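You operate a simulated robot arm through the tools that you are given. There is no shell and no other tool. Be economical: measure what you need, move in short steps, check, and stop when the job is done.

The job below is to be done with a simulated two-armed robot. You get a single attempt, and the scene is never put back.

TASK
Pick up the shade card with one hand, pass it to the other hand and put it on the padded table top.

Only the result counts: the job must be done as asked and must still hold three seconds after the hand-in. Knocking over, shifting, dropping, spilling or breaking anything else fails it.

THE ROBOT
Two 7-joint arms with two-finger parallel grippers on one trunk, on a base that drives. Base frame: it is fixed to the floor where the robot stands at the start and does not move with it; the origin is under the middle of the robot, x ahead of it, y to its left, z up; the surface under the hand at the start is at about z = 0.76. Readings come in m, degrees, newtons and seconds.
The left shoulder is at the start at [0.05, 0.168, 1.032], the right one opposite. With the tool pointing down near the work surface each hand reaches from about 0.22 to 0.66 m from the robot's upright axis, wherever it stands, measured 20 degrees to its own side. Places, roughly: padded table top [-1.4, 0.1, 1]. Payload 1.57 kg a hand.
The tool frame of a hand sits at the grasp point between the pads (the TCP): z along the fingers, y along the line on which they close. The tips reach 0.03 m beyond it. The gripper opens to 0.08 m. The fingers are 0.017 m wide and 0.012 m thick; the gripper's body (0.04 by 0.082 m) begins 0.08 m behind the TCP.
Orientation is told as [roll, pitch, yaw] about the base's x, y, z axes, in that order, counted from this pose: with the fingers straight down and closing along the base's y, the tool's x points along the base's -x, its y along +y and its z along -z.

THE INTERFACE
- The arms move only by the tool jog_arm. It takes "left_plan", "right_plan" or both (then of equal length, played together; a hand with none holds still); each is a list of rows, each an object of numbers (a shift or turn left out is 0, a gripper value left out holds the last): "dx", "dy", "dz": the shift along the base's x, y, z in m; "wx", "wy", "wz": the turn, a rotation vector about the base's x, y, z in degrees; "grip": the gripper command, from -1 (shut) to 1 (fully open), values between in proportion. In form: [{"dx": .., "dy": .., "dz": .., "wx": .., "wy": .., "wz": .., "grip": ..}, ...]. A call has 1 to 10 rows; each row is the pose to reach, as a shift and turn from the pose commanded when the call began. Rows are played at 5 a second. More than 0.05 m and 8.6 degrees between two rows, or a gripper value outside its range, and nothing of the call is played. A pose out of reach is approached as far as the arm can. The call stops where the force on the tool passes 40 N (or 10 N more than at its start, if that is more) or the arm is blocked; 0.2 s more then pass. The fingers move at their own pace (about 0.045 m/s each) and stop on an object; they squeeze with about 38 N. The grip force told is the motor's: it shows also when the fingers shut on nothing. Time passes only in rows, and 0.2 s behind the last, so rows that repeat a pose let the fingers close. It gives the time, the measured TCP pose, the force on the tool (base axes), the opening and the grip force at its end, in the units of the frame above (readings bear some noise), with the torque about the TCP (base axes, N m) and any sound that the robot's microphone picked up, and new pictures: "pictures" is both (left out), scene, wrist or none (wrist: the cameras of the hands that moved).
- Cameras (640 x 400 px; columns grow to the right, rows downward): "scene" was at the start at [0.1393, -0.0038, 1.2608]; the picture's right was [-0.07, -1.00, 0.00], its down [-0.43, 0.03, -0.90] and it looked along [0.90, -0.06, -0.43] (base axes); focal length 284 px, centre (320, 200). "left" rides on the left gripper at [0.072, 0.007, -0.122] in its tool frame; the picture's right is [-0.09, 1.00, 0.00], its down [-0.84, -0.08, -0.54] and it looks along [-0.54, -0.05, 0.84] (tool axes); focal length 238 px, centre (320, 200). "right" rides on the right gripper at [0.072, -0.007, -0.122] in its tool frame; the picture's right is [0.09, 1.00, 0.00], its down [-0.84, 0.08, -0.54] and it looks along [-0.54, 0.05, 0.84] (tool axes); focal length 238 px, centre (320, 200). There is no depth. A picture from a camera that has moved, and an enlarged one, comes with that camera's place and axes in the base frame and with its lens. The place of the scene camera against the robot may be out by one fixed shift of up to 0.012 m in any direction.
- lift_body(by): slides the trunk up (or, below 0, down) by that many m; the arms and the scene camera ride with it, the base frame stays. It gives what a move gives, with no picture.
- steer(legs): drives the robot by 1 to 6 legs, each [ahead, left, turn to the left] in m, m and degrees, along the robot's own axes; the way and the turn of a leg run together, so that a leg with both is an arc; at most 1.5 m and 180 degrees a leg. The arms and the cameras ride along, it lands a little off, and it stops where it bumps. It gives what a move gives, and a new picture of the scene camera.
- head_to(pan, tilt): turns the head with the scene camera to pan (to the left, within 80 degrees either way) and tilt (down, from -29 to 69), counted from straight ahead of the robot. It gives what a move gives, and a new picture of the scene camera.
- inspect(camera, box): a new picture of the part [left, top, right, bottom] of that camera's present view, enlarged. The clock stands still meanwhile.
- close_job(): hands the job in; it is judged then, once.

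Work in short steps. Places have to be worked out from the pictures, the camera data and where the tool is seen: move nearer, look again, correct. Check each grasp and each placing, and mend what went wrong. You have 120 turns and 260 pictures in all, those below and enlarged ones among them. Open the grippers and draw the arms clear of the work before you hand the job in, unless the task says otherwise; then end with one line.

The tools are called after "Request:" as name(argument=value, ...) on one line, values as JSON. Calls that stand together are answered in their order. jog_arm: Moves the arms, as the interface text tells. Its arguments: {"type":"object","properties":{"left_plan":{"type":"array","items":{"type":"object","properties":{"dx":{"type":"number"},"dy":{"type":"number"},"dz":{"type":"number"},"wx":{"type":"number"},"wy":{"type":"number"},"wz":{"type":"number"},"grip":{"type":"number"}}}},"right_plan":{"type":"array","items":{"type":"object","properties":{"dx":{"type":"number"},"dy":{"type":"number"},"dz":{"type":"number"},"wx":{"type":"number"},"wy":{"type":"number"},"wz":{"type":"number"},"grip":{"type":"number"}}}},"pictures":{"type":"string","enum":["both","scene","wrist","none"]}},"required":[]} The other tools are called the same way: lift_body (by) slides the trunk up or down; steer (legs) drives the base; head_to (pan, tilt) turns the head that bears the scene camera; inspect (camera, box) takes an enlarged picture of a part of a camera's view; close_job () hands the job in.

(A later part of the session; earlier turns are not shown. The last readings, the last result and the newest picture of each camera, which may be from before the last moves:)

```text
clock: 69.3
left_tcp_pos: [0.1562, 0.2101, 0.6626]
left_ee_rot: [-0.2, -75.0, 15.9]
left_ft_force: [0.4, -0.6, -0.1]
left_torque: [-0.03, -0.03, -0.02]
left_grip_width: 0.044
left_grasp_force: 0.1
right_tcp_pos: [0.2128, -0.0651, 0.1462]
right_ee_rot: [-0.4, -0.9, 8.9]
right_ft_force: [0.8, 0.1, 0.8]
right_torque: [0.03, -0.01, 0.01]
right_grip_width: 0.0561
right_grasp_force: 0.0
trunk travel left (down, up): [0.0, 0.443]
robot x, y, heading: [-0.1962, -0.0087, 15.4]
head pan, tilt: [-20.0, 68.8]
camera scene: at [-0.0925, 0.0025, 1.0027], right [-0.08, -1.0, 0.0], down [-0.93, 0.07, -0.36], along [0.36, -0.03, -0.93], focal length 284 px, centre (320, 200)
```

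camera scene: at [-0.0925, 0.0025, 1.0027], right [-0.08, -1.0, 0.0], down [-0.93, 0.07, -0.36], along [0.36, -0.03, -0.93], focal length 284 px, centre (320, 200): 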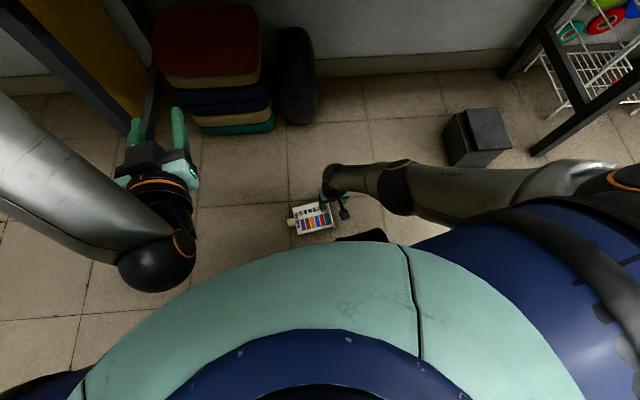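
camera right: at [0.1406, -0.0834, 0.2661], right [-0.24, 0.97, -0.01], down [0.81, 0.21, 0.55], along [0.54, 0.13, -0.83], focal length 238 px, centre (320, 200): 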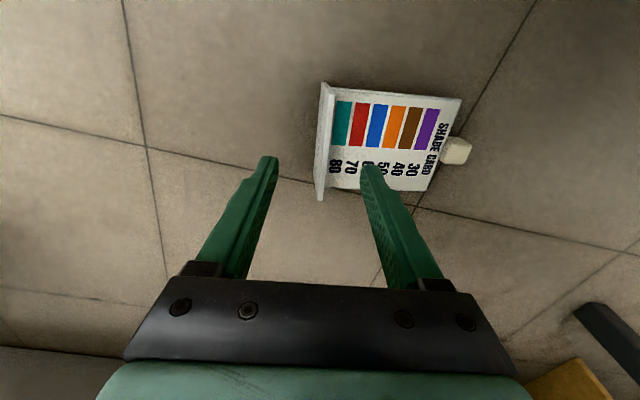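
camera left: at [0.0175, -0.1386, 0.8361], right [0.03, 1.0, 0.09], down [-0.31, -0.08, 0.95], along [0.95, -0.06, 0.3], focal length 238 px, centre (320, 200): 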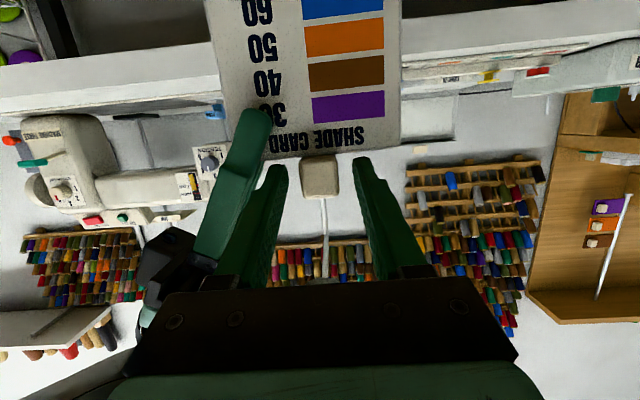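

One step was too long, so I repeat the move with smaller ones.

Request:
jog_arm(right_plan=[{"dz": 0.04}, {"dz": 0.07, "dx": -0.01, "dy": -0.02}, {"dz": 0.09, "dx": -0.035, "dy": -0.05}, {"dz": 0.1, "dx": -0.06, "dy": -0.085}, {"dz": 0.1, "dx": -0.085, "dy": -0.12}, {"dz": 0.1, "dx": -0.11, "dy": -0.15}, {"dz": 0.1, "dx": -0.135, "dy": -0.18}, {"dz": 0.1, "dx": -0.15, "dy": -0.21}], left_plan=[{"dz": 0.04}, {"dz": 0.08}, {"dz": 0.12}, {"dz": 0.16}, {"dz": 0.2}, {"dz": 0.24}, {"dz": 0.28}, {"dz": 0.3}], pictures="both")

```text
clock: 71.1
left_tcp_pos: [0.1571, 0.2134, 0.9518]
left_ee_rot: [3.5, -73.6, 12.8]
left_ft_force: [0.6, -0.4, 0.4]
left_torque: [-0.01, -0.03, -0.02]
left_grip_width: 0.0441
left_grasp_force: 0.0
left hand out of reach, approached as far as the arm can: row 1, 2, 3, 4, 5
right_tcp_pos: [0.0516, -0.2787, 0.2385]
right_ee_rot: [-0.4, 0.0, 9.0]
right_ft_force: [0.3, -0.3, -1.2]
right_torque: [-0.01, 0.01, -0.01]
right_grip_width: 0.0561
right_grasp_force: 0.0
trunk travel left (down, up): [0.0, 0.443]
robot x, y, heading: [-0.1936, -0.0083, 15.5]
head pan, tilt: [-20.0, 68.8]
camera scene: at [-0.0788, 0.0037, 1.015], right [-0.04, -1.0, 0.0], down [-0.84, 0.03, -0.54], along [0.54, -0.02, -0.84], focal length 284 px, centre (320, 200)
camera right: at [-0.0184, -0.2958, 0.3615], right [-0.25, 0.97, -0.01], down [0.81, 0.21, 0.54], along [0.53, 0.13, -0.84], focal length 238 px, centre (320, 200)
camera left: at [0.0225, 0.1829, 0.9176], right [-0.25, 0.96, 0.11], down [-0.24, -0.17, 0.95], along [0.94, 0.21, 0.28], focal length 238 px, centre (320, 200)
```

scene: 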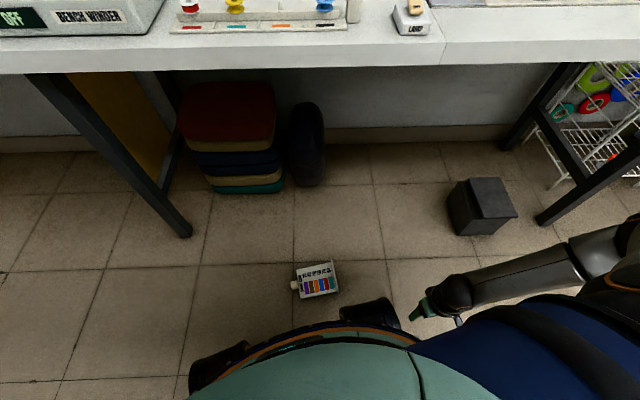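
right: 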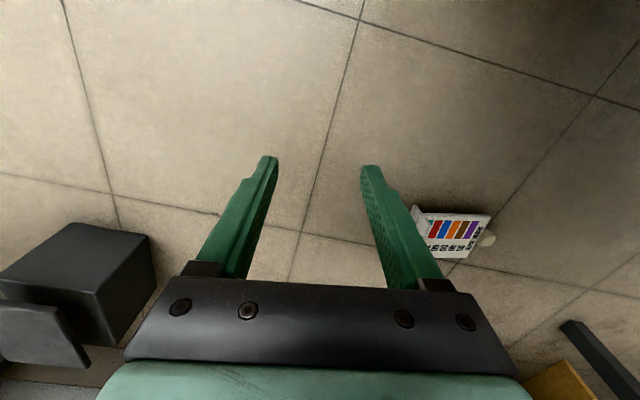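
left: 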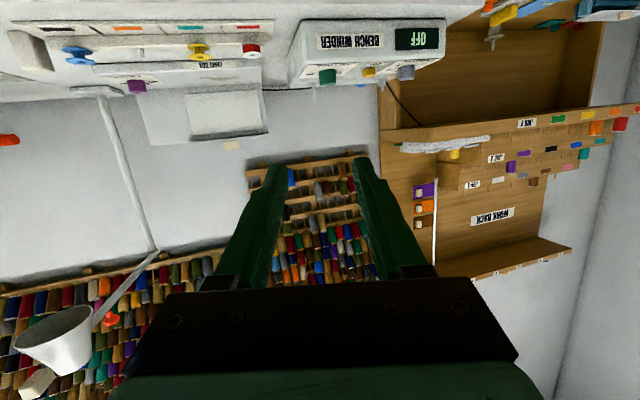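

The card is visible and untouched. Before driving I want to know whether the dark shapes near my base are knees or feet, so I tilt the right hand to look sideways.

Request:
jog_arm(right_plan=[{"wx": 8}, {"wx": 16}, {"wx": 24}, {"wx": 32}, {"wx": 40}, {"wx": 48}], pictures="wrist")

```text
clock: 72.5
left_tcp_pos: [0.1576, 0.215, 0.9507]
left_ee_rot: [3.2, -73.5, 13.2]
left_ft_force: [-0.5, -0.2, -0.2]
left_torque: [0.0, 0.02, 0.05]
left_grip_width: 0.0442
left_grasp_force: 0.1
right_tcp_pos: [0.0523, -0.2797, 0.2383]
right_ee_rot: [47.2, -6.6, 6.0]
right_ft_force: [0.8, -0.8, -0.5]
right_torque: [-0.05, -0.05, -0.01]
right_grip_width: 0.0561
right_grasp_force: 0.1
trunk travel left (down, up): [0.0, 0.443]
robot x, y, heading: [-0.1942, -0.0098, 15.7]
head pan, tilt: [-20.0, 68.8]
camera right: at [-0.0185, -0.3813, 0.3088], right [-0.25, 0.65, 0.72], down [0.81, -0.26, 0.52], along [0.53, 0.71, -0.47], focal length 238 px, centre (320, 200)
```

right: 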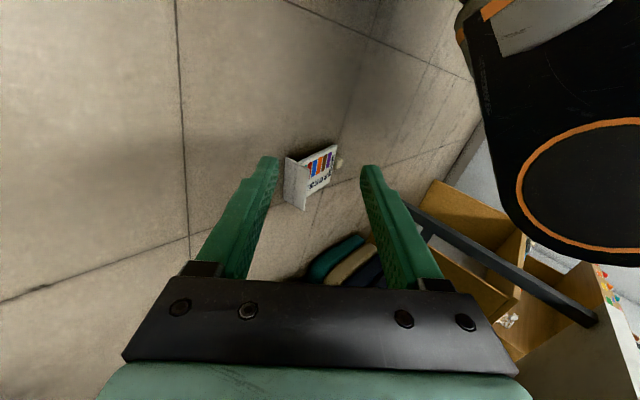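

That's the knee, about 0.25 m above the floor, so the floor beneath is free. I undo the tilt and drive so that the card's foot comes beside the right leg under the hand.

Request:
jog_arm(right_plan=[{"wx": -8}, {"wx": -16}, {"wx": -24}, {"wx": -32}, {"wx": -40}, {"wx": -48}], pictures="none")

Request:
steer(legs=[[0, 0.165, 0], [0.1, 0, 0]])

Request:
inspect(camera="right", box=[0, 0, 640, 400])

```text
clock: 73.9
left_tcp_pos: [0.1576, 0.214, 0.9493]
left_ee_rot: [3.1, -73.4, 13.3]
left_ft_force: [-0.3, 0.1, -0.1]
left_torque: [0.02, 0.01, -0.01]
left_grip_width: 0.0441
left_grasp_force: 0.0
right_tcp_pos: [0.0523, -0.2777, 0.2392]
right_ee_rot: [-0.5, -0.1, 8.8]
right_ft_force: [-0.1, 0.1, 0.1]
right_torque: [0.05, -0.03, 0.03]
right_grip_width: 0.0561
right_grasp_force: 0.1
trunk travel left (down, up): [0.0, 0.443]
robot x, y, heading: [-0.1961, -0.0073, 15.8]
head pan, tilt: [-20.0, 68.8]
```

```text
clock: 76.8
left_tcp_pos: [0.2092, 0.4012, 0.9508]
left_ee_rot: [3.1, -73.4, 13.4]
left_ft_force: [0.1, 0.0, 0.2]
left_torque: [0.01, -0.02, 0.04]
left_grip_width: 0.044
left_grasp_force: 0.1
right_tcp_pos: [0.1026, -0.0906, 0.2392]
right_ee_rot: [-0.4, 0.0, 9.0]
right_ft_force: [0.4, 0.3, 0.7]
right_torque: [0.06, 0.0, -0.01]
right_grip_width: 0.056
right_grasp_force: 0.0
trunk travel left (down, up): [0.0, 0.443]
robot x, y, heading: [-0.1449, 0.1814, 15.6]
head pan, tilt: [-20.0, 68.8]
camera scene: at [-0.0291, 0.1899, 1.014], right [-0.04, -1.0, 0.0], down [-0.85, 0.03, -0.53], along [0.53, -0.02, -0.85], focal length 284 px, centre (320, 200)
```

scene: 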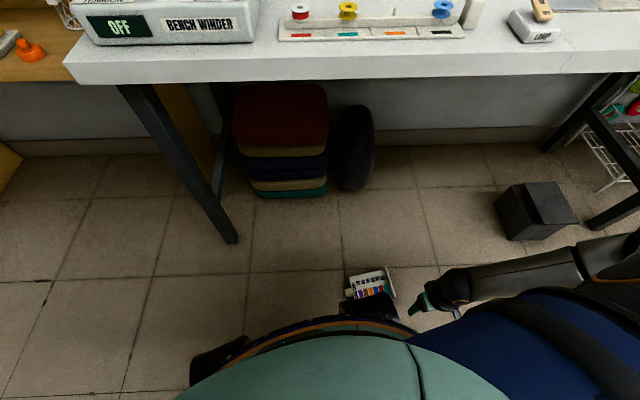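

```text
1.00 times, centred on (320, 200) of right (not enlarged: the box is as wide or as high as the picture)
camera zoom: at [0.0324, -0.1092, 0.3618], right [-0.25, 0.97, -0.01], down [0.81, 0.21, 0.54], along [0.53, 0.13, -0.84], focal length 238 px, centre (320, 200)
```

zoom: 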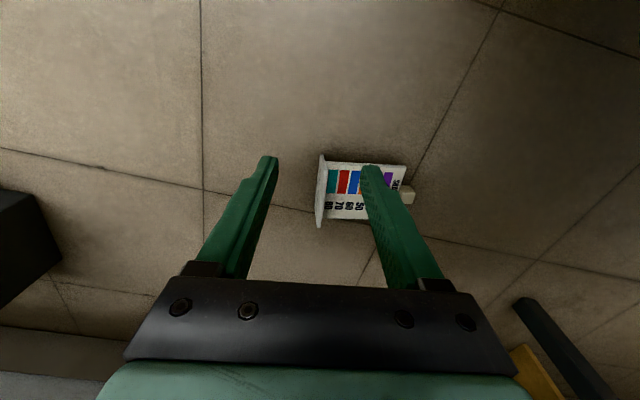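

Going well and the card hasn't moved. I drive another 0.095 m ahead.

Request:
steer(legs=[[0.095, 0, 0]])

Request:
inspect(camera="right", box=[160, 0, 480, 200])

```text
clock: 77.9
left_tcp_pos: [0.2997, 0.4289, 0.9418]
left_ee_rot: [5.3, -72.6, 11.3]
left_ft_force: [-0.3, 1.5, -0.1]
left_torque: [0.03, 0.01, 0.02]
left_grip_width: 0.0443
left_grasp_force: 0.1
right_tcp_pos: [0.1938, -0.0664, 0.2387]
right_ee_rot: [-0.4, 0.0, 8.9]
right_ft_force: [-0.5, 0.4, 0.3]
right_torque: [0.0, -0.04, 0.03]
right_grip_width: 0.0558
right_grasp_force: 0.1
trunk travel left (down, up): [0.0, 0.443]
robot x, y, heading: [-0.0544, 0.2064, 15.7]
head pan, tilt: [-20.0, 68.8]
camera scene: at [0.0584, 0.2148, 1.0097], right [-0.05, -1.0, 0.0], down [-0.88, 0.05, -0.47], along [0.47, -0.03, -0.88], focal length 284 px, centre (320, 200)
```

scene: 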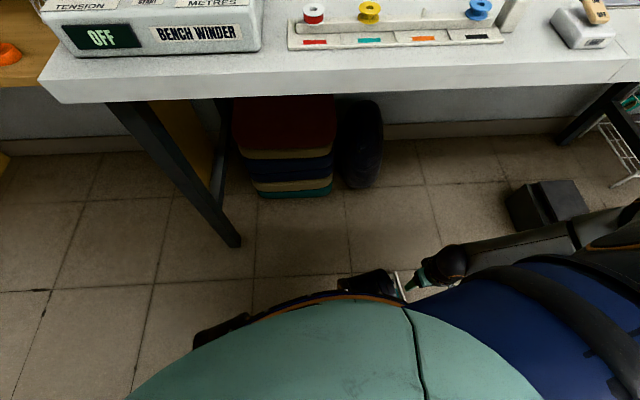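

```text
2.00 times, centred on (320, 100) of right
camera zoom: at [0.1239, -0.0836, 0.3618], right [-0.25, 0.97, -0.01], down [0.81, 0.21, 0.54], along [0.53, 0.13, -0.84], focal length 477 px, centre (320, 400)
```

zoom: 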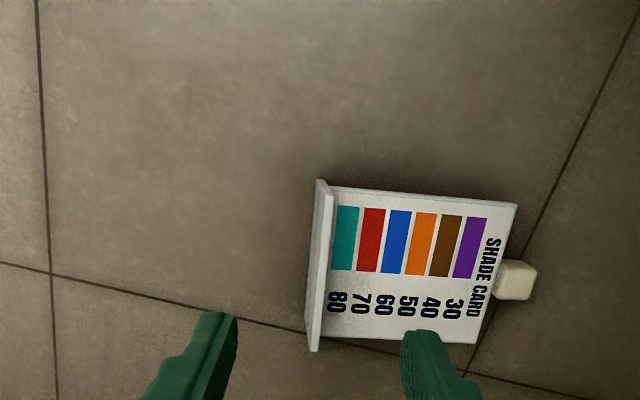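

The foot is still at [0.220, -0.062]. I line up above it and descend to z≈0.08.

Request:
jog_arm(right_plan=[{"dx": 0.014, "dy": 0.003, "dz": -0.02}, {"dx": 0.027, "dy": 0.005, "dz": -0.05}, {"dx": 0.027, "dy": 0.005, "dz": -0.085}, {"dx": 0.027, "dy": 0.005, "dz": -0.12}, {"dx": 0.027, "dy": 0.005, "dz": -0.145}, {"dx": 0.027, "dy": 0.005, "dz": -0.16}], pictures="wrist")

Request:
inspect(camera="right", box=[220, 60, 460, 210])

```text
clock: 79.3
left_tcp_pos: [0.2995, 0.43, 0.9395]
left_ee_rot: [6.4, -72.0, 10.6]
left_ft_force: [0.9, -0.6, 0.4]
left_torque: [0.0, 0.0, 0.0]
left_grip_width: 0.0437
left_grasp_force: 0.0
right_tcp_pos: [0.2217, -0.0602, 0.0796]
right_ee_rot: [-0.4, -0.1, 9.1]
right_ft_force: [-0.1, -0.4, -0.2]
right_torque: [0.01, -0.01, 0.07]
right_grip_width: 0.0558
right_grasp_force: 0.0
trunk travel left (down, up): [0.0, 0.443]
robot x, y, heading: [-0.0494, 0.2026, 15.5]
head pan, tilt: [-20.0, 68.8]
camera right: at [0.1514, -0.078, 0.2017], right [-0.25, 0.97, -0.01], down [0.81, 0.21, 0.54], along [0.53, 0.13, -0.84], focal length 238 px, centre (320, 200)
```

right: 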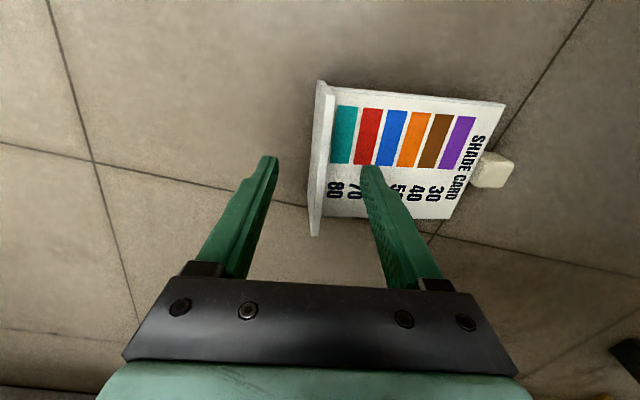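

```text
2.67 times, centred on (340, 135) of right
camera zoom: at [0.1514, -0.078, 0.2017], right [-0.25, 0.97, -0.01], down [0.81, 0.21, 0.54], along [0.53, 0.13, -0.84], focal length 636 px, centre (267, 373)
```

zoom: 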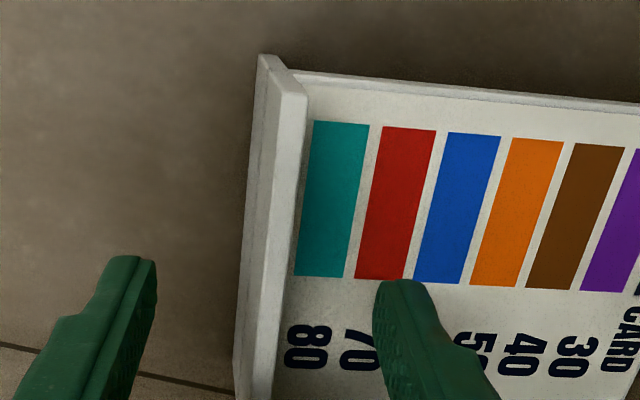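

Fingers straddle the foot edge symmetrically. I lower another 12 mm gently, watch the force, and then close.

Request:
jog_arm(right_plan=[{"dz": -0.004}, {"dz": -0.008}, {"dz": -0.012}], pictures="none")

Request:
jog_arm(right_plan=[{"grip": -0.3}, {"grip": -1}, {"grip": -1}, {"grip": -1}, {"grip": -1}, {"grip": -1}], pictures="wrist")

```text
clock: 80.1
left_tcp_pos: [0.3003, 0.4302, 0.9384]
left_ee_rot: [6.3, -72.1, 10.6]
left_ft_force: [0.3, 0.4, 0.0]
left_torque: [-0.01, -0.03, -0.01]
left_grip_width: 0.044
left_grasp_force: 0.2
right_tcp_pos: [0.2209, -0.0601, 0.0679]
right_ee_rot: [-0.5, -0.2, 8.9]
right_ft_force: [-0.2, -0.5, -0.1]
right_torque: [-0.02, 0.0, 0.01]
right_grip_width: 0.0559
right_grasp_force: 0.0
trunk travel left (down, up): [0.0, 0.443]
robot x, y, heading: [-0.0522, 0.205, 15.6]
head pan, tilt: [-20.0, 68.8]
```

```text
clock: 81.5
left_tcp_pos: [0.3003, 0.4305, 0.9391]
left_ee_rot: [6.2, -72.0, 10.8]
left_ft_force: [-0.6, 0.4, 0.4]
left_torque: [0.0, 0.0, 0.0]
left_grip_width: 0.044
left_grasp_force: 0.1
right_tcp_pos: [0.2199, -0.0624, 0.0685]
right_ee_rot: [-0.6, -0.1, 8.8]
right_ft_force: [-0.1, 0.7, -0.9]
right_torque: [-0.56, -0.09, -0.04]
right_grip_width: 0.0059
right_grasp_force: 25.3
trunk travel left (down, up): [0.0, 0.443]
robot x, y, heading: [-0.0497, 0.2021, 15.8]
head pan, tilt: [-20.0, 68.8]
camera right: at [0.1503, -0.0781, 0.191], right [-0.25, 0.97, -0.01], down [0.81, 0.21, 0.54], along [0.53, 0.13, -0.84], focal length 238 px, centre (320, 200)
```

right: 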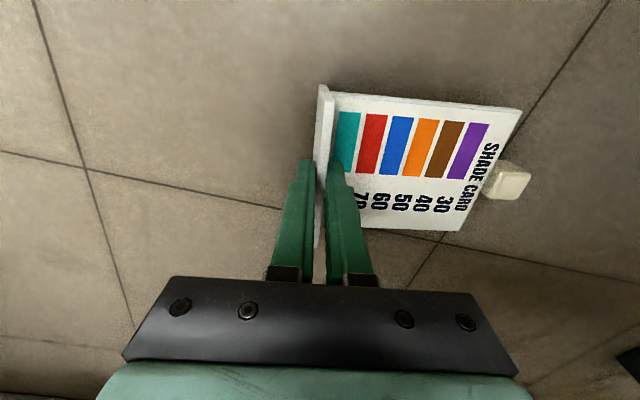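

The foot is gripped. I let the squeeze build, then lift slowly.

Request:
jog_arm(right_plan=[{}, {}, {}, {"dz": 0.015}, {"dz": 0.03}, {"dz": 0.05}, {"dz": 0.08}, {"dz": 0.11}, {"dz": 0.14}], pictures="wrist")

```text
clock: 83.5
left_tcp_pos: [0.3008, 0.4306, 0.9392]
left_ee_rot: [6.0, -71.9, 11.0]
left_ft_force: [0.2, 0.4, -0.7]
left_torque: [0.0, -0.01, 0.02]
left_grip_width: 0.044
left_grasp_force: 0.0
right_tcp_pos: [0.2232, -0.0669, 0.2079]
right_ee_rot: [-1.2, -0.1, 8.8]
right_ft_force: [7.8, -15.1, -0.7]
right_torque: [-0.85, -0.35, -0.48]
right_grip_width: 0.0097
right_grasp_force: 27.4
trunk travel left (down, up): [0.0, 0.443]
robot x, y, heading: [-0.0513, 0.2056, 15.8]
head pan, tilt: [-20.0, 68.8]
camera right: at [0.1526, -0.0829, 0.3302], right [-0.24, 0.97, -0.02], down [0.81, 0.22, 0.54], along [0.53, 0.11, -0.84], focal length 238 px, centre (320, 200)
```

right: 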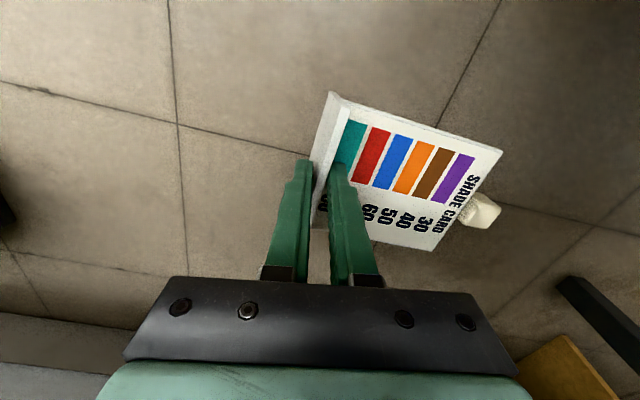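

Sideways force of 15 N: the tab end is pressing against my own knee. I lower a little, shift outward away from the leg, and re-check.

Request:
jog_arm(right_plan=[{"dz": -0.02, "dy": -0.005}, {"dz": -0.04, "dy": -0.015}, {"dz": -0.04, "dy": -0.04, "dx": 0.005}, {"dz": -0.04, "dy": -0.07, "dx": 0.01}, {"dz": -0.04, "dy": -0.1, "dx": 0.02}], pictures="both")

```text
clock: 84.7
left_tcp_pos: [0.3014, 0.4305, 0.9382]
left_ee_rot: [6.0, -72.0, 11.0]
left_ft_force: [-0.6, 0.3, -0.2]
left_torque: [0.0, 0.0, -0.03]
left_grip_width: 0.0443
left_grasp_force: 0.2
right_tcp_pos: [0.2409, -0.1606, 0.1675]
right_ee_rot: [-0.3, 0.0, 8.9]
right_ft_force: [1.0, -0.5, -0.2]
right_torque: [-0.05, 0.0, 0.02]
right_grip_width: 0.0052
right_grasp_force: 25.2
trunk travel left (down, up): [0.0, 0.443]
robot x, y, heading: [-0.0502, 0.2023, 15.8]
head pan, tilt: [-20.0, 68.8]
camera scene: at [0.0545, 0.2138, 1.0061], right [-0.07, -1.0, 0.0], down [-0.9, 0.07, -0.42], along [0.42, -0.03, -0.91], focal length 284 px, centre (320, 200)
camera right: at [0.1713, -0.1789, 0.2907], right [-0.25, 0.97, 0.0], down [0.81, 0.21, 0.54], along [0.53, 0.13, -0.84], focal length 238 px, centre (320, 200)
```

scene: 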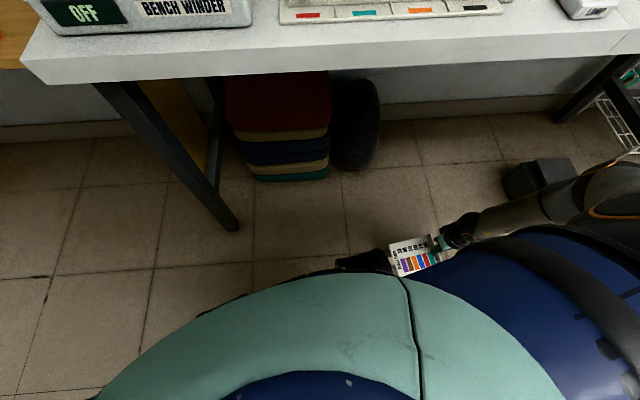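
right: 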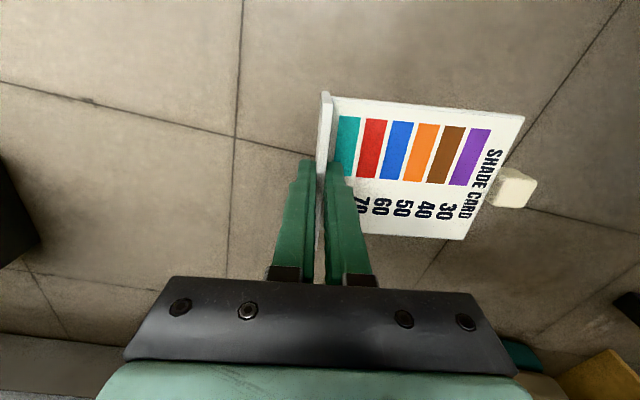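

The card is freed and still firmly held, square in the grip. I shift further out and up to z≈0.33, then back the robot away from the bench.

Request:
jog_arm(right_plan=[{"dy": -0.025}, {"dy": -0.05}, {"dy": -0.07, "dz": 0.03}, {"dy": -0.08, "dz": 0.06}, {"dy": -0.08, "dz": 0.09}, {"dy": -0.08, "dz": 0.12}, {"dy": -0.08, "dz": 0.16}], pictures="none")

Request:
steer(legs=[[-0.1, 0, 0], [-0.12, 0, 0]])

Request:
inspect(camera="right", box=[0, 0, 640, 400])

```text
clock: 86.3
left_tcp_pos: [0.3016, 0.4308, 0.9384]
left_ee_rot: [5.9, -72.1, 11.2]
left_ft_force: [0.5, -0.8, 1.4]
left_torque: [-0.01, -0.02, 0.06]
left_grip_width: 0.044
left_grasp_force: 0.1
right_tcp_pos: [0.2404, -0.2414, 0.3275]
right_ee_rot: [-0.5, 0.0, 9.0]
right_ft_force: [-0.2, 0.2, -0.8]
right_torque: [-0.04, -0.01, 0.0]
right_grip_width: 0.0052
right_grasp_force: 25.4
trunk travel left (down, up): [0.0, 0.443]
robot x, y, heading: [-0.0512, 0.206, 15.5]
head pan, tilt: [-20.0, 68.8]
```

```text
clock: 88.3
left_tcp_pos: [0.0891, 0.3713, 0.9378]
left_ee_rot: [5.9, -72.0, 11.1]
left_ft_force: [-0.5, 0.1, 0.2]
left_torque: [0.03, -0.04, 0.01]
left_grip_width: 0.0439
left_grasp_force: 0.0
right_tcp_pos: [0.0292, -0.3001, 0.3258]
right_ee_rot: [-0.4, 0.1, 8.9]
right_ft_force: [0.2, -0.6, -0.4]
right_torque: [-0.01, 0.01, 0.0]
right_grip_width: 0.0051
right_grasp_force: 24.9
trunk travel left (down, up): [0.0, 0.443]
robot x, y, heading: [-0.2624, 0.1446, 15.6]
head pan, tilt: [-20.0, 68.8]
camera scene: at [-0.1579, 0.1544, 1.0057], right [-0.08, -1.0, 0.0], down [-0.91, 0.07, -0.41], along [0.41, -0.03, -0.91], focal length 284 px, centre (320, 200)
```

scene: 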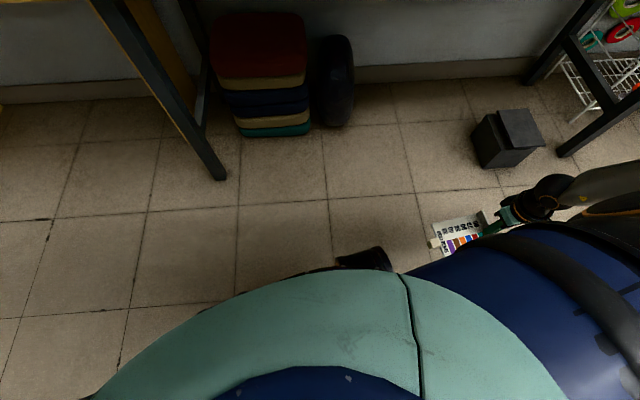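

```text
1.00 times, centred on (320, 200) of right (not enlarged: the box is as wide or as high as the picture)
camera zoom: at [-0.0414, -0.3181, 0.4488], right [-0.25, 0.97, -0.01], down [0.81, 0.21, 0.54], along [0.53, 0.13, -0.84], focal length 238 px, centre (320, 200)
```

zoom: 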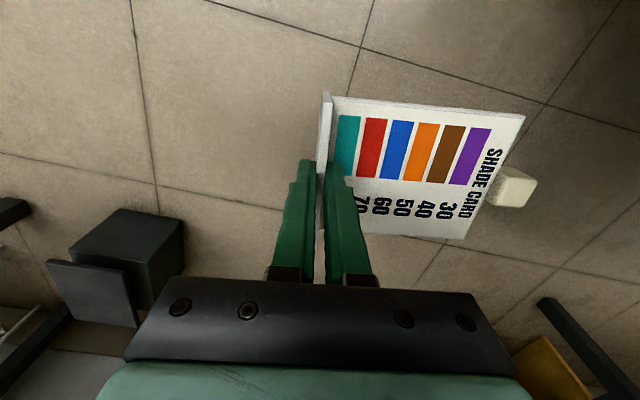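

The card is held steadily through the drive. I raise the trunk, bring the right hand with the card in front of the body, and lower the left hand to the left side.

Request:
lift_body(by=0.35)

Request:
jog_arm(right_plan=[{"dx": 0.0, "dy": 0.0, "dz": 0.045}, {"dx": 0.0, "dy": 0.0, "dz": 0.09}, {"dx": 0.0, "dy": 0.0, "dz": 0.135}, {"dx": 0.02, "dy": 0.02, "dz": 0.17}, {"dx": 0.045, "dy": 0.045, "dz": 0.2}, {"dx": 0.07, "dy": 0.075, "dz": 0.23}, {"dx": 0.095, "dy": 0.105, "dz": 0.25}, {"dx": 0.12, "dy": 0.14, "dz": 0.26}, {"dx": 0.145, "dy": 0.175, "dz": 0.27}, {"dx": 0.17, "dy": 0.21, "dz": 0.28}], left_plan=[{"dz": -0.03, "dy": 0.01}, {"dz": -0.06, "dy": 0.02}, {"dz": -0.09, "dy": 0.03}, {"dz": -0.12, "dy": 0.045}, {"dz": -0.15, "dy": 0.06}, {"dz": -0.18, "dy": 0.075}, {"dz": -0.21, "dy": 0.09}, {"dz": -0.23, "dy": 0.105}, {"dz": -0.25, "dy": 0.12}, {"dz": -0.27, "dy": 0.13}], pictures="none")

Request:
head_to(pan=0, tilt=35)

```text
clock: 91.7
left_tcp_pos: [0.0903, 0.3727, 1.2875]
left_ee_rot: [6.1, -71.7, 11.1]
left_ft_force: [0.1, 0.4, 0.3]
left_torque: [-0.02, -0.01, 0.02]
left_grip_width: 0.044
left_grasp_force: 0.0
right_tcp_pos: [0.0291, -0.3006, 0.6766]
right_ee_rot: [-0.4, 0.0, 9.0]
right_ft_force: [0.7, 0.5, 0.1]
right_torque: [-0.05, -0.02, 0.0]
right_grip_width: 0.0051
right_grasp_force: 25.1
trunk travel left (down, up): [-0.35, 0.093]
robot x, y, heading: [-0.2627, 0.1473, 15.7]
head pan, tilt: [-20.0, 68.8]
```

```text
clock: 93.9
left_tcp_pos: [0.1271, 0.461, 1.0845]
left_ee_rot: [6.0, -71.8, 11.4]
left_ft_force: [-0.4, 0.3, -0.8]
left_torque: [0.0, 0.04, -0.04]
left_grip_width: 0.0442
left_grasp_force: 0.0
left hand out of reach, approached as far as the arm can: row 3, 4, 5, 6, 7, 8, 9, 10
right_tcp_pos: [0.2006, -0.0896, 0.956]
right_ee_rot: [-0.6, 0.0, 8.8]
right_ft_force: [-0.5, 0.1, -0.5]
right_torque: [-0.04, -0.01, 0.02]
right_grip_width: 0.0051
right_grasp_force: 25.5
trunk travel left (down, up): [-0.35, 0.093]
robot x, y, heading: [-0.2647, 0.1461, 15.7]
head pan, tilt: [-20.0, 68.8]
```

```text
clock: 94.9
left_tcp_pos: [0.1275, 0.4593, 1.0855]
left_ee_rot: [6.0, -71.7, 11.3]
left_ft_force: [-0.1, 0.9, -0.2]
left_torque: [0.01, -0.02, 0.0]
left_grip_width: 0.0441
left_grasp_force: 0.2
right_tcp_pos: [0.1979, -0.0903, 0.9564]
right_ee_rot: [-0.4, 0.0, 9.0]
right_ft_force: [-0.2, 0.9, -0.6]
right_torque: [-0.03, -0.05, 0.03]
right_grip_width: 0.0051
right_grasp_force: 25.1
trunk travel left (down, up): [-0.35, 0.093]
robot x, y, heading: [-0.2669, 0.1447, 15.7]
head pan, tilt: [0.0, 35.0]
camera scene: at [-0.133, 0.1827, 1.396], right [0.27, -0.96, 0.0], down [-0.55, -0.15, -0.82], along [0.79, 0.22, -0.57], focal length 284 px, centre (320, 200)
```

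scene: 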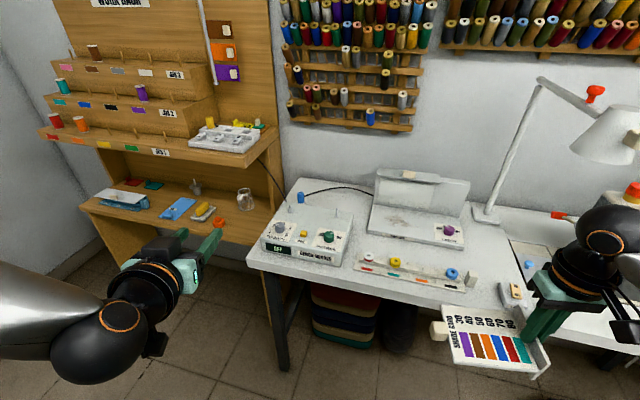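

Good: the card is in front and steady. I bring the card more to the middle with the right hand, and rotate the left hand back to fingers-down.

Request:
jog_arm(right_plan=[{"dx": -0.005, "dy": 0.016}, {"dx": -0.009, "dy": 0.032}, {"dx": -0.013, "dy": 0.048}, {"dx": -0.018, "dy": 0.064}, {"dx": -0.022, "dy": 0.08}, {"dx": -0.027, "dy": 0.096}, {"dx": -0.031, "dy": 0.112}, {"dx": -0.036, "dy": 0.128}, {"dx": -0.04, "dy": 0.145}], left_plan=[{"wx": -1.57, "wy": 7.85, "dx": -0.01, "dz": -0.005}, {"wx": -3.14, "wy": 15.7, "dx": -0.02, "dz": -0.01}, {"wx": -4.71, "wy": 23.5, "dx": -0.03, "dz": -0.015}, {"wx": -6.28, "wy": 31.4, "dx": -0.04, "dz": -0.02}, {"wx": -7.85, "wy": 39.2, "dx": -0.05, "dz": -0.025}, {"wx": -9.42, "wy": 47.1, "dx": -0.06, "dz": -0.03}, {"wx": -11, "wy": 54.9, "dx": -0.07, "dz": -0.035}, {"wx": -12.5, "wy": 62.8, "dx": -0.07, "dz": -0.04}, {"wx": -14.1, "wy": 70.6, "dx": -0.07, "dz": -0.05}], pictures="scene")

```text
clock: 96.9
left_tcp_pos: [0.0564, 0.4595, 1.035]
left_ee_rot: [5.7, 0.2, 11.2]
left_ft_force: [-0.4, 0.9, 0.0]
left_torque: [-0.03, 0.03, -0.03]
left_grip_width: 0.0442
left_grasp_force: 0.0
right_tcp_pos: [0.1586, 0.054, 0.9561]
right_ee_rot: [-0.4, 0.1, 8.9]
right_ft_force: [0.9, 0.8, 0.1]
right_torque: [-0.07, 0.0, 0.0]
right_grip_width: 0.0049
right_grasp_force: 25.0
trunk travel left (down, up): [-0.35, 0.093]
robot x, y, heading: [-0.2656, 0.1445, 15.6]
head pan, tilt: [0.0, 35.0]
camera scene: at [-0.1326, 0.1831, 1.396], right [0.27, -0.96, 0.0], down [-0.55, -0.15, -0.82], along [0.79, 0.22, -0.57], focal length 284 px, centre (320, 200)
```

scene: 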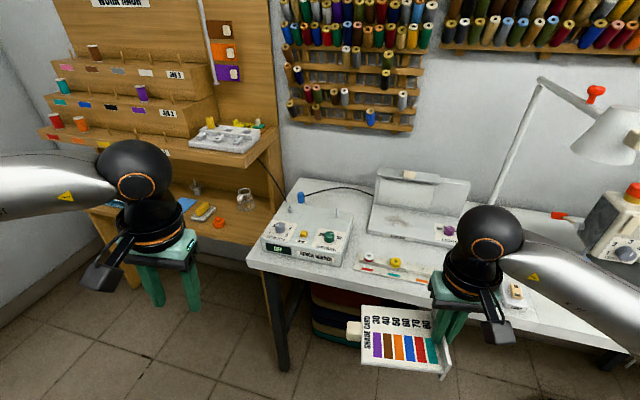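

Now I yaw the left hand about 80° so its fingers will close along the card's width on the tab.

Request:
jog_arm(left_plan=[{"wz": 8, "grip": 0.4}, {"wz": 16}, {"wz": 24}, {"wz": 32}, {"wz": 40}, {"wz": 48}, {"wz": 56}, {"wz": 64}, {"wz": 72}, {"wz": 80}], pictures="wrist")

```text
clock: 99.1
left_tcp_pos: [0.0569, 0.459, 1.0358]
left_ee_rot: [5.7, 0.1, 91.4]
left_ft_force: [0.7, 0.0, -0.3]
left_torque: [-0.01, 0.01, -0.02]
left_grip_width: 0.056
left_grasp_force: 0.0
right_tcp_pos: [0.1589, 0.0538, 0.9559]
right_ee_rot: [-0.4, 0.0, 8.9]
right_ft_force: [-0.3, -0.2, -1.0]
right_torque: [-0.03, 0.0, -0.01]
right_grip_width: 0.0051
right_grasp_force: 24.9
trunk travel left (down, up): [-0.35, 0.093]
robot x, y, heading: [-0.2651, 0.1466, 15.4]
head pan, tilt: [0.0, 35.0]
camera left: at [0.0628, 0.3875, 1.1585], right [-0.99, 0.07, 0.1], down [0.11, 0.84, 0.53], along [-0.05, 0.54, -0.84], focal length 238 px, centre (320, 200)
```

left: 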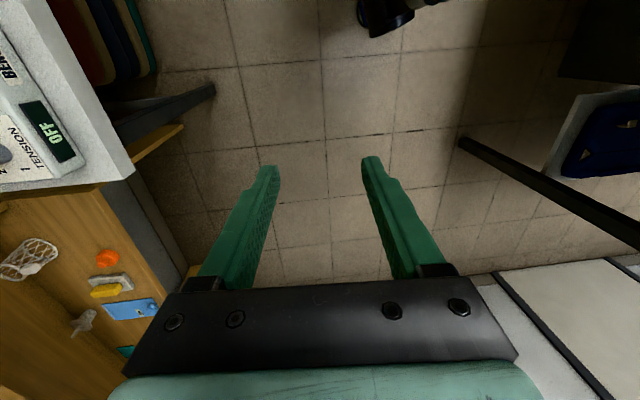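

I square the left hand, tilt it 20° toward the card and move closer to view the tab from above.

Request:
jog_arm(left_plan=[{"wx": -5, "wy": -1.9, "wz": 1.9, "dx": 0.018, "dy": -0.035}, {"wx": -9.9, "wy": -3.75, "wz": 3.8, "dx": 0.036, "dy": -0.07}, {"wx": -14.9, "wy": -5.6, "wz": 5.7, "dx": 0.055, "dy": -0.11}, {"wx": -19.8, "wy": -7.5, "wz": 7.6, "dx": 0.073, "dy": -0.15}, {"wx": -19.8, "wy": -7.5, "wz": 7.6, "dx": 0.079, "dy": -0.18, "dz": 0.0}], pictures="both")

```text
clock: 100.3
left_tcp_pos: [0.1357, 0.2783, 1.0354]
left_ee_rot: [-0.2, 20.4, 97.8]
left_ft_force: [0.3, -0.3, 0.1]
left_torque: [0.0, -0.01, 0.0]
left_grip_width: 0.0562
left_grasp_force: 0.0
right_tcp_pos: [0.1585, 0.0531, 0.9563]
right_ee_rot: [-0.4, 0.0, 8.8]
right_ft_force: [0.4, 0.2, -1.8]
right_torque: [0.02, 0.01, -0.01]
right_grip_width: 0.0052
right_grasp_force: 25.5
trunk travel left (down, up): [-0.35, 0.093]
robot x, y, heading: [-0.263, 0.1421, 15.8]
head pan, tilt: [0.0, 35.0]
camera scene: at [-0.1328, 0.1823, 1.3961], right [0.27, -0.96, 0.0], down [-0.55, -0.15, -0.82], along [0.79, 0.22, -0.57], focal length 284 px, centre (320, 200)
camera left: at [0.1319, 0.253, 1.1758], right [-1.0, -0.05, -0.04], down [-0.06, 0.97, 0.22], along [0.02, 0.22, -0.98], focal length 238 px, centre (320, 200)
```

scene: 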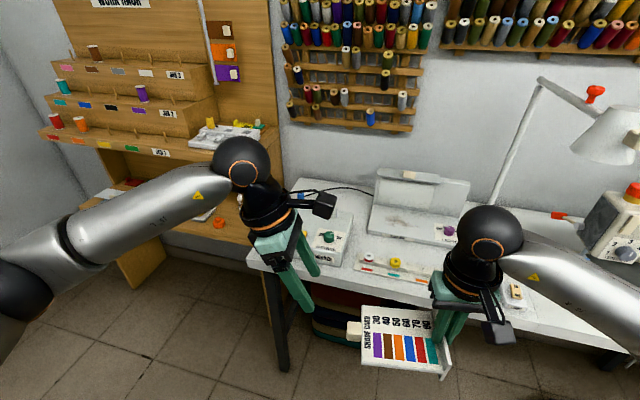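
left: 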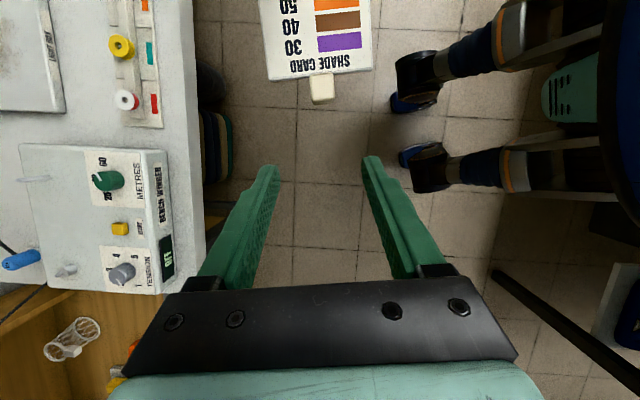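

The tab is at about [0.142, 0.196, 0.90], rotated about 5° from my hand. I correct the yaw and descend to a hover just above it.

Request:
jog_arm(left_plan=[{"dx": 0.002, "dy": -0.025, "dz": -0.02, "wz": 2}, {"dx": 0.004, "dy": -0.045, "dz": -0.04, "wz": 4}, {"dx": 0.005, "dy": -0.06, "dz": -0.06, "wz": 5}, {"dx": 0.005, "dy": -0.065, "dz": -0.075, "wz": 5}], pictures="none")

Request:
inspect(camera="left", box=[200, 40, 440, 190])

Request:
inspect(camera="scene", box=[280, 220, 480, 380])

```text
clock: 101.3
left_tcp_pos: [0.1407, 0.214, 0.9598]
left_ee_rot: [-0.1, 20.3, 102.9]
left_ft_force: [0.7, 0.9, 0.5]
left_torque: [0.03, 0.02, 0.01]
left_grip_width: 0.0562
left_grasp_force: 0.2
right_tcp_pos: [0.1587, 0.0544, 0.9574]
right_ee_rot: [-0.4, 0.0, 8.9]
right_ft_force: [0.0, 0.2, -0.7]
right_torque: [-0.03, 0.02, -0.02]
right_grip_width: 0.0048
right_grasp_force: 25.7
trunk travel left (down, up): [-0.35, 0.093]
robot x, y, heading: [-0.2658, 0.1459, 15.5]
head pan, tilt: [0.0, 35.0]
```

```text
2.67 times, centred on (320, 115) of left
camera zoom: at [0.1385, 0.1883, 1.1008], right [-0.99, -0.14, -0.04], down [-0.14, 0.97, 0.22], along [0.0, 0.22, -0.98], focal length 636 px, centre (320, 427)
```

zoom: 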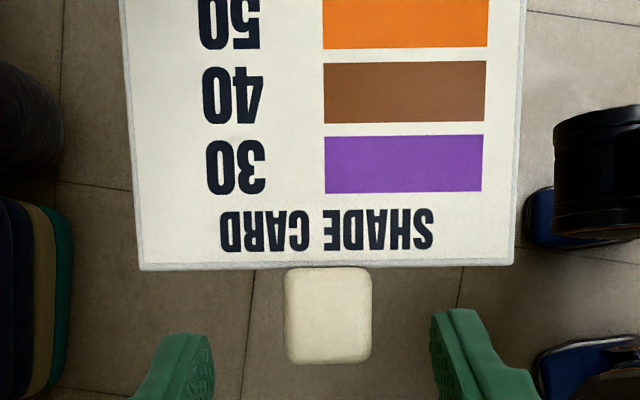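

```text
2.50 times, centred on (380, 300) of scene
camera zoom: at [-0.133, 0.1828, 1.3961], right [0.27, -0.96, 0.0], down [-0.55, -0.15, -0.82], along [0.79, 0.22, -0.57], focal length 709 px, centre (170, -50)
```

zoom: 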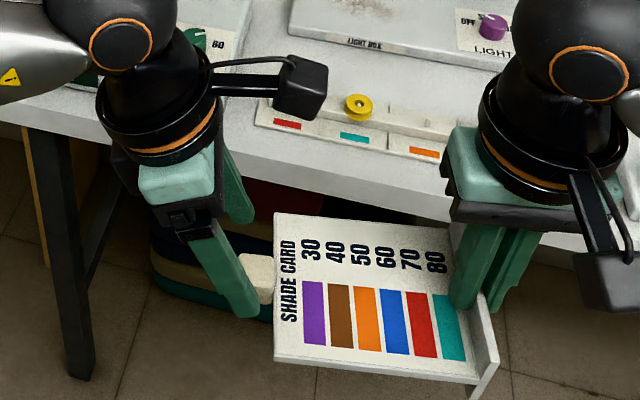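

Well aligned with the tab. I go down to the grasp, with tips just above the tab's underside.

Request:
jog_arm(left_plan=[{"dy": -0.003, "dz": -0.013}, {"dy": -0.006, "dz": -0.025}, {"dy": -0.01, "dz": -0.037}], pictures="none")

Request:
inspect(camera="left", box=[200, 60, 440, 210])

Request:
inspect(camera="right", box=[280, 60, 600, 260])

```text
clock: 102.1
left_tcp_pos: [0.1408, 0.2037, 0.9229]
left_ee_rot: [-0.2, 20.4, 102.8]
left_ft_force: [-0.2, 0.6, -0.2]
left_torque: [-0.01, 0.01, -0.01]
left_grip_width: 0.0561
left_grasp_force: 0.1
right_tcp_pos: [0.1587, 0.0546, 0.9563]
right_ee_rot: [-0.4, 0.0, 8.9]
right_ft_force: [0.1, 0.1, -0.4]
right_torque: [-0.05, 0.01, 0.0]
right_grip_width: 0.0049
right_grasp_force: 25.1
trunk travel left (down, up): [-0.35, 0.093]
robot x, y, heading: [-0.2669, 0.147, 15.6]
head pan, tilt: [0.0, 35.0]
```

```text
2.67 times, centred on (320, 135) of left
camera zoom: at [0.1383, 0.178, 1.0633], right [-0.99, -0.14, -0.04], down [-0.14, 0.97, 0.22], along [0.0, 0.22, -0.98], focal length 636 px, centre (320, 373)
```

zoom: 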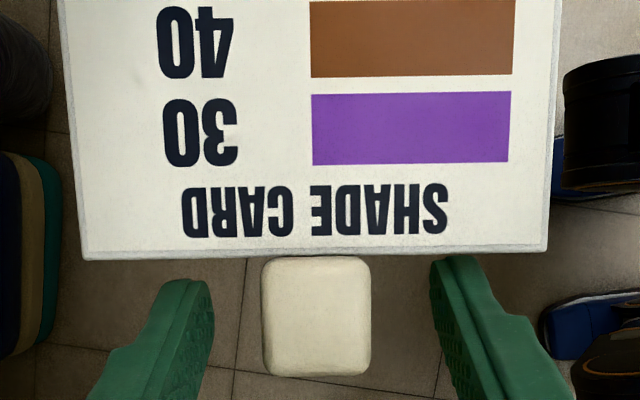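

```text
2.00 times, centred on (440, 160) of right
camera zoom: at [0.0885, 0.0365, 1.0787], right [-0.25, 0.97, -0.01], down [0.81, 0.21, 0.54], along [0.53, 0.13, -0.84], focal length 477 px, centre (80, 280)
```

zoom: 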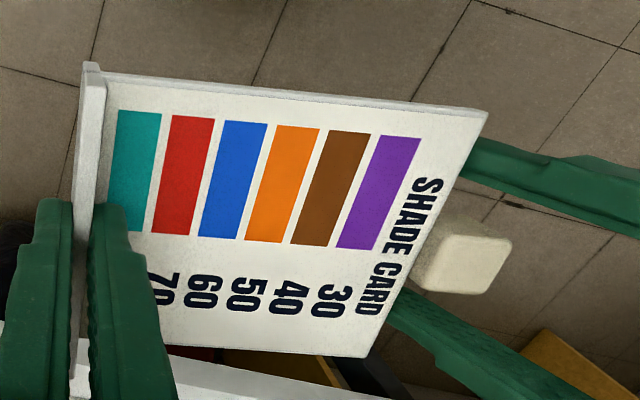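

Aligned. I raise 5 mm so the tips stay flush with the tab's underside, then close the left gripper on the tab.

Request:
jog_arm(left_plan=[{"dx": 0.0015, "dz": 0.005}, {"dx": 0.0015, "dz": 0.005, "grip": -0.2}, {"dx": 0.0015, "dz": 0.005, "grip": -1}, {"dx": 0.0015, "dz": 0.005, "grip": -1}, {"dx": 0.0015, "dz": 0.005, "grip": -1}, {"dx": 0.0015, "dz": 0.005, "grip": -1}, {"dx": 0.0015, "dz": 0.005, "grip": -1}], pictures="none")

Request:
inspect(camera="right", box=[280, 60, 600, 260])

Request:
inspect(camera="left", box=[200, 60, 440, 210])

```text
clock: 103.7
left_tcp_pos: [0.1408, 0.2025, 0.9279]
left_ee_rot: [-0.2, 20.3, 102.8]
left_ft_force: [-2.7, 0.4, 0.5]
left_torque: [0.14, -0.58, -0.5]
left_grip_width: 0.0241
left_grasp_force: 35.9
right_tcp_pos: [0.1583, 0.0538, 0.9557]
right_ee_rot: [-0.4, -0.1, 8.8]
right_ft_force: [2.0, -0.2, 0.0]
right_torque: [-0.09, 0.51, -0.02]
right_grip_width: 0.0051
right_grasp_force: 25.4
trunk travel left (down, up): [-0.35, 0.093]
robot x, y, heading: [-0.2643, 0.1466, 15.8]
head pan, tilt: [0.0, 35.0]
```

```text
2.00 times, centred on (440, 160) of right
camera zoom: at [0.0886, 0.0365, 1.0787], right [-0.24, 0.97, -0.01], down [0.81, 0.21, 0.54], along [0.53, 0.13, -0.84], focal length 477 px, centre (80, 280)
```

zoom: 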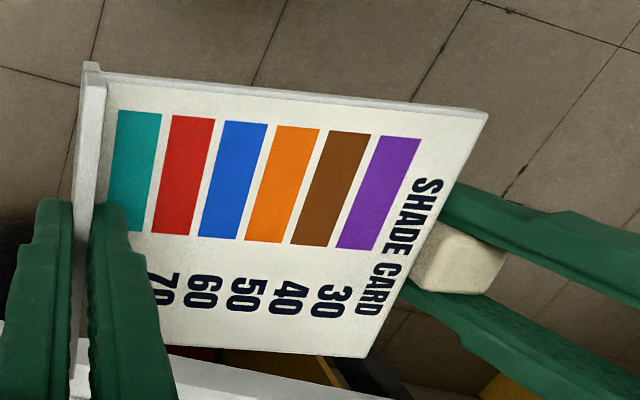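

```text
2.67 times, centred on (320, 135) of left
camera zoom: at [0.1395, 0.1779, 1.0684], right [-0.99, -0.14, -0.03], down [-0.14, 0.97, 0.22], along [0.0, 0.22, -0.98], focal length 636 px, centre (320, 373)
```

zoom: 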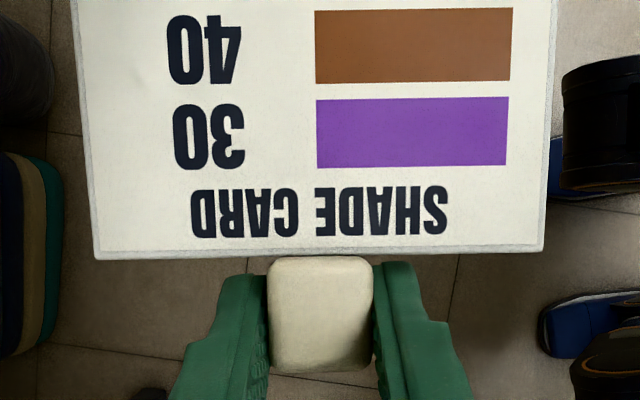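

The left hand holds the tab with 36 N. I open the right fingers and check that the card stays.

Request:
jog_arm(right_plan=[{"grip": -0.7}, {"grip": -0.4}, {"grip": 0.2}, {"grip": 0.6}, {"grip": 0.6}], pictures="none")

Request:
inspect(camera="right", box=[160, 0, 640, 300])

```text
clock: 104.9
left_tcp_pos: [0.1418, 0.2032, 0.928]
left_ee_rot: [-0.2, 20.5, 102.9]
left_ft_force: [0.4, -0.9, 0.2]
left_torque: [0.04, 0.02, 0.01]
left_grip_width: 0.0229
left_grasp_force: 35.3
right_tcp_pos: [0.1576, 0.0549, 0.9553]
right_ee_rot: [-0.4, 0.0, 8.8]
right_ft_force: [-0.5, 0.0, 0.0]
right_torque: [0.03, 0.04, 0.01]
right_grip_width: 0.0639
right_grasp_force: 0.1
trunk travel left (down, up): [-0.35, 0.093]
robot x, y, heading: [-0.2638, 0.1445, 15.7]
head pan, tilt: [0.0, 35.0]
```

```text
1.33 times, centred on (400, 150) of right
camera zoom: at [0.0884, 0.0366, 1.0787], right [-0.25, 0.97, -0.01], down [0.81, 0.21, 0.54], along [0.53, 0.13, -0.84], focal length 318 px, centre (213, 267)
```

zoom: 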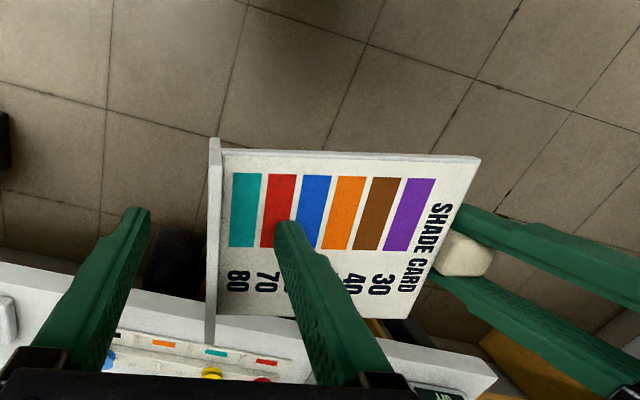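

The card stays level in the left hand. I raise the right hand clear of it and move it off to the right.

Request:
jog_arm(right_plan=[{"dz": 0.03}, {"dz": 0.06}, {"dz": 0.09}, {"dz": 0.1, "dy": -0.04}, {"dz": 0.1, "dy": -0.08}, {"dz": 0.1, "dy": -0.12}, {"dz": 0.1, "dy": -0.16}, {"dz": 0.1, "dy": -0.2}, {"dz": 0.1, "dy": -0.24}], pictures="scene")

```text
clock: 106.9
left_tcp_pos: [0.1414, 0.2035, 0.9279]
left_ee_rot: [-0.2, 20.4, 102.8]
left_ft_force: [-0.2, -0.5, 0.1]
left_torque: [0.03, -0.02, 0.0]
left_grip_width: 0.0228
left_grasp_force: 35.9
right_tcp_pos: [0.1582, -0.185, 1.056]
right_ee_rot: [-0.4, -0.1, 9.0]
right_ft_force: [0.7, 0.4, -0.2]
right_torque: [0.01, -0.02, 0.01]
right_grip_width: 0.0641
right_grasp_force: 0.1
trunk travel left (down, up): [-0.35, 0.093]
robot x, y, heading: [-0.2607, 0.1447, 15.6]
head pan, tilt: [0.0, 35.0]
camera scene: at [-0.1334, 0.1826, 1.3961], right [0.27, -0.96, 0.0], down [-0.55, -0.15, -0.82], along [0.79, 0.22, -0.57], focal length 284 px, centre (320, 200)
```

scene: 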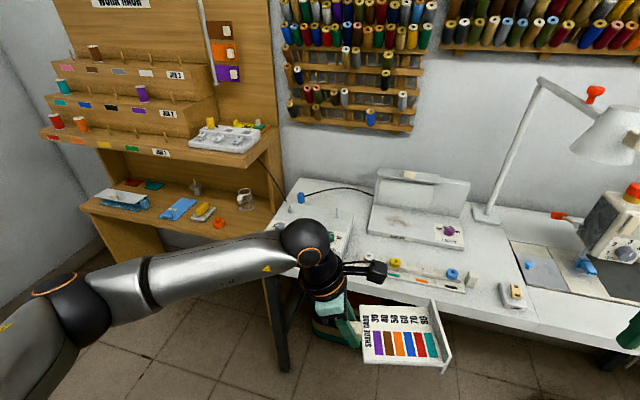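

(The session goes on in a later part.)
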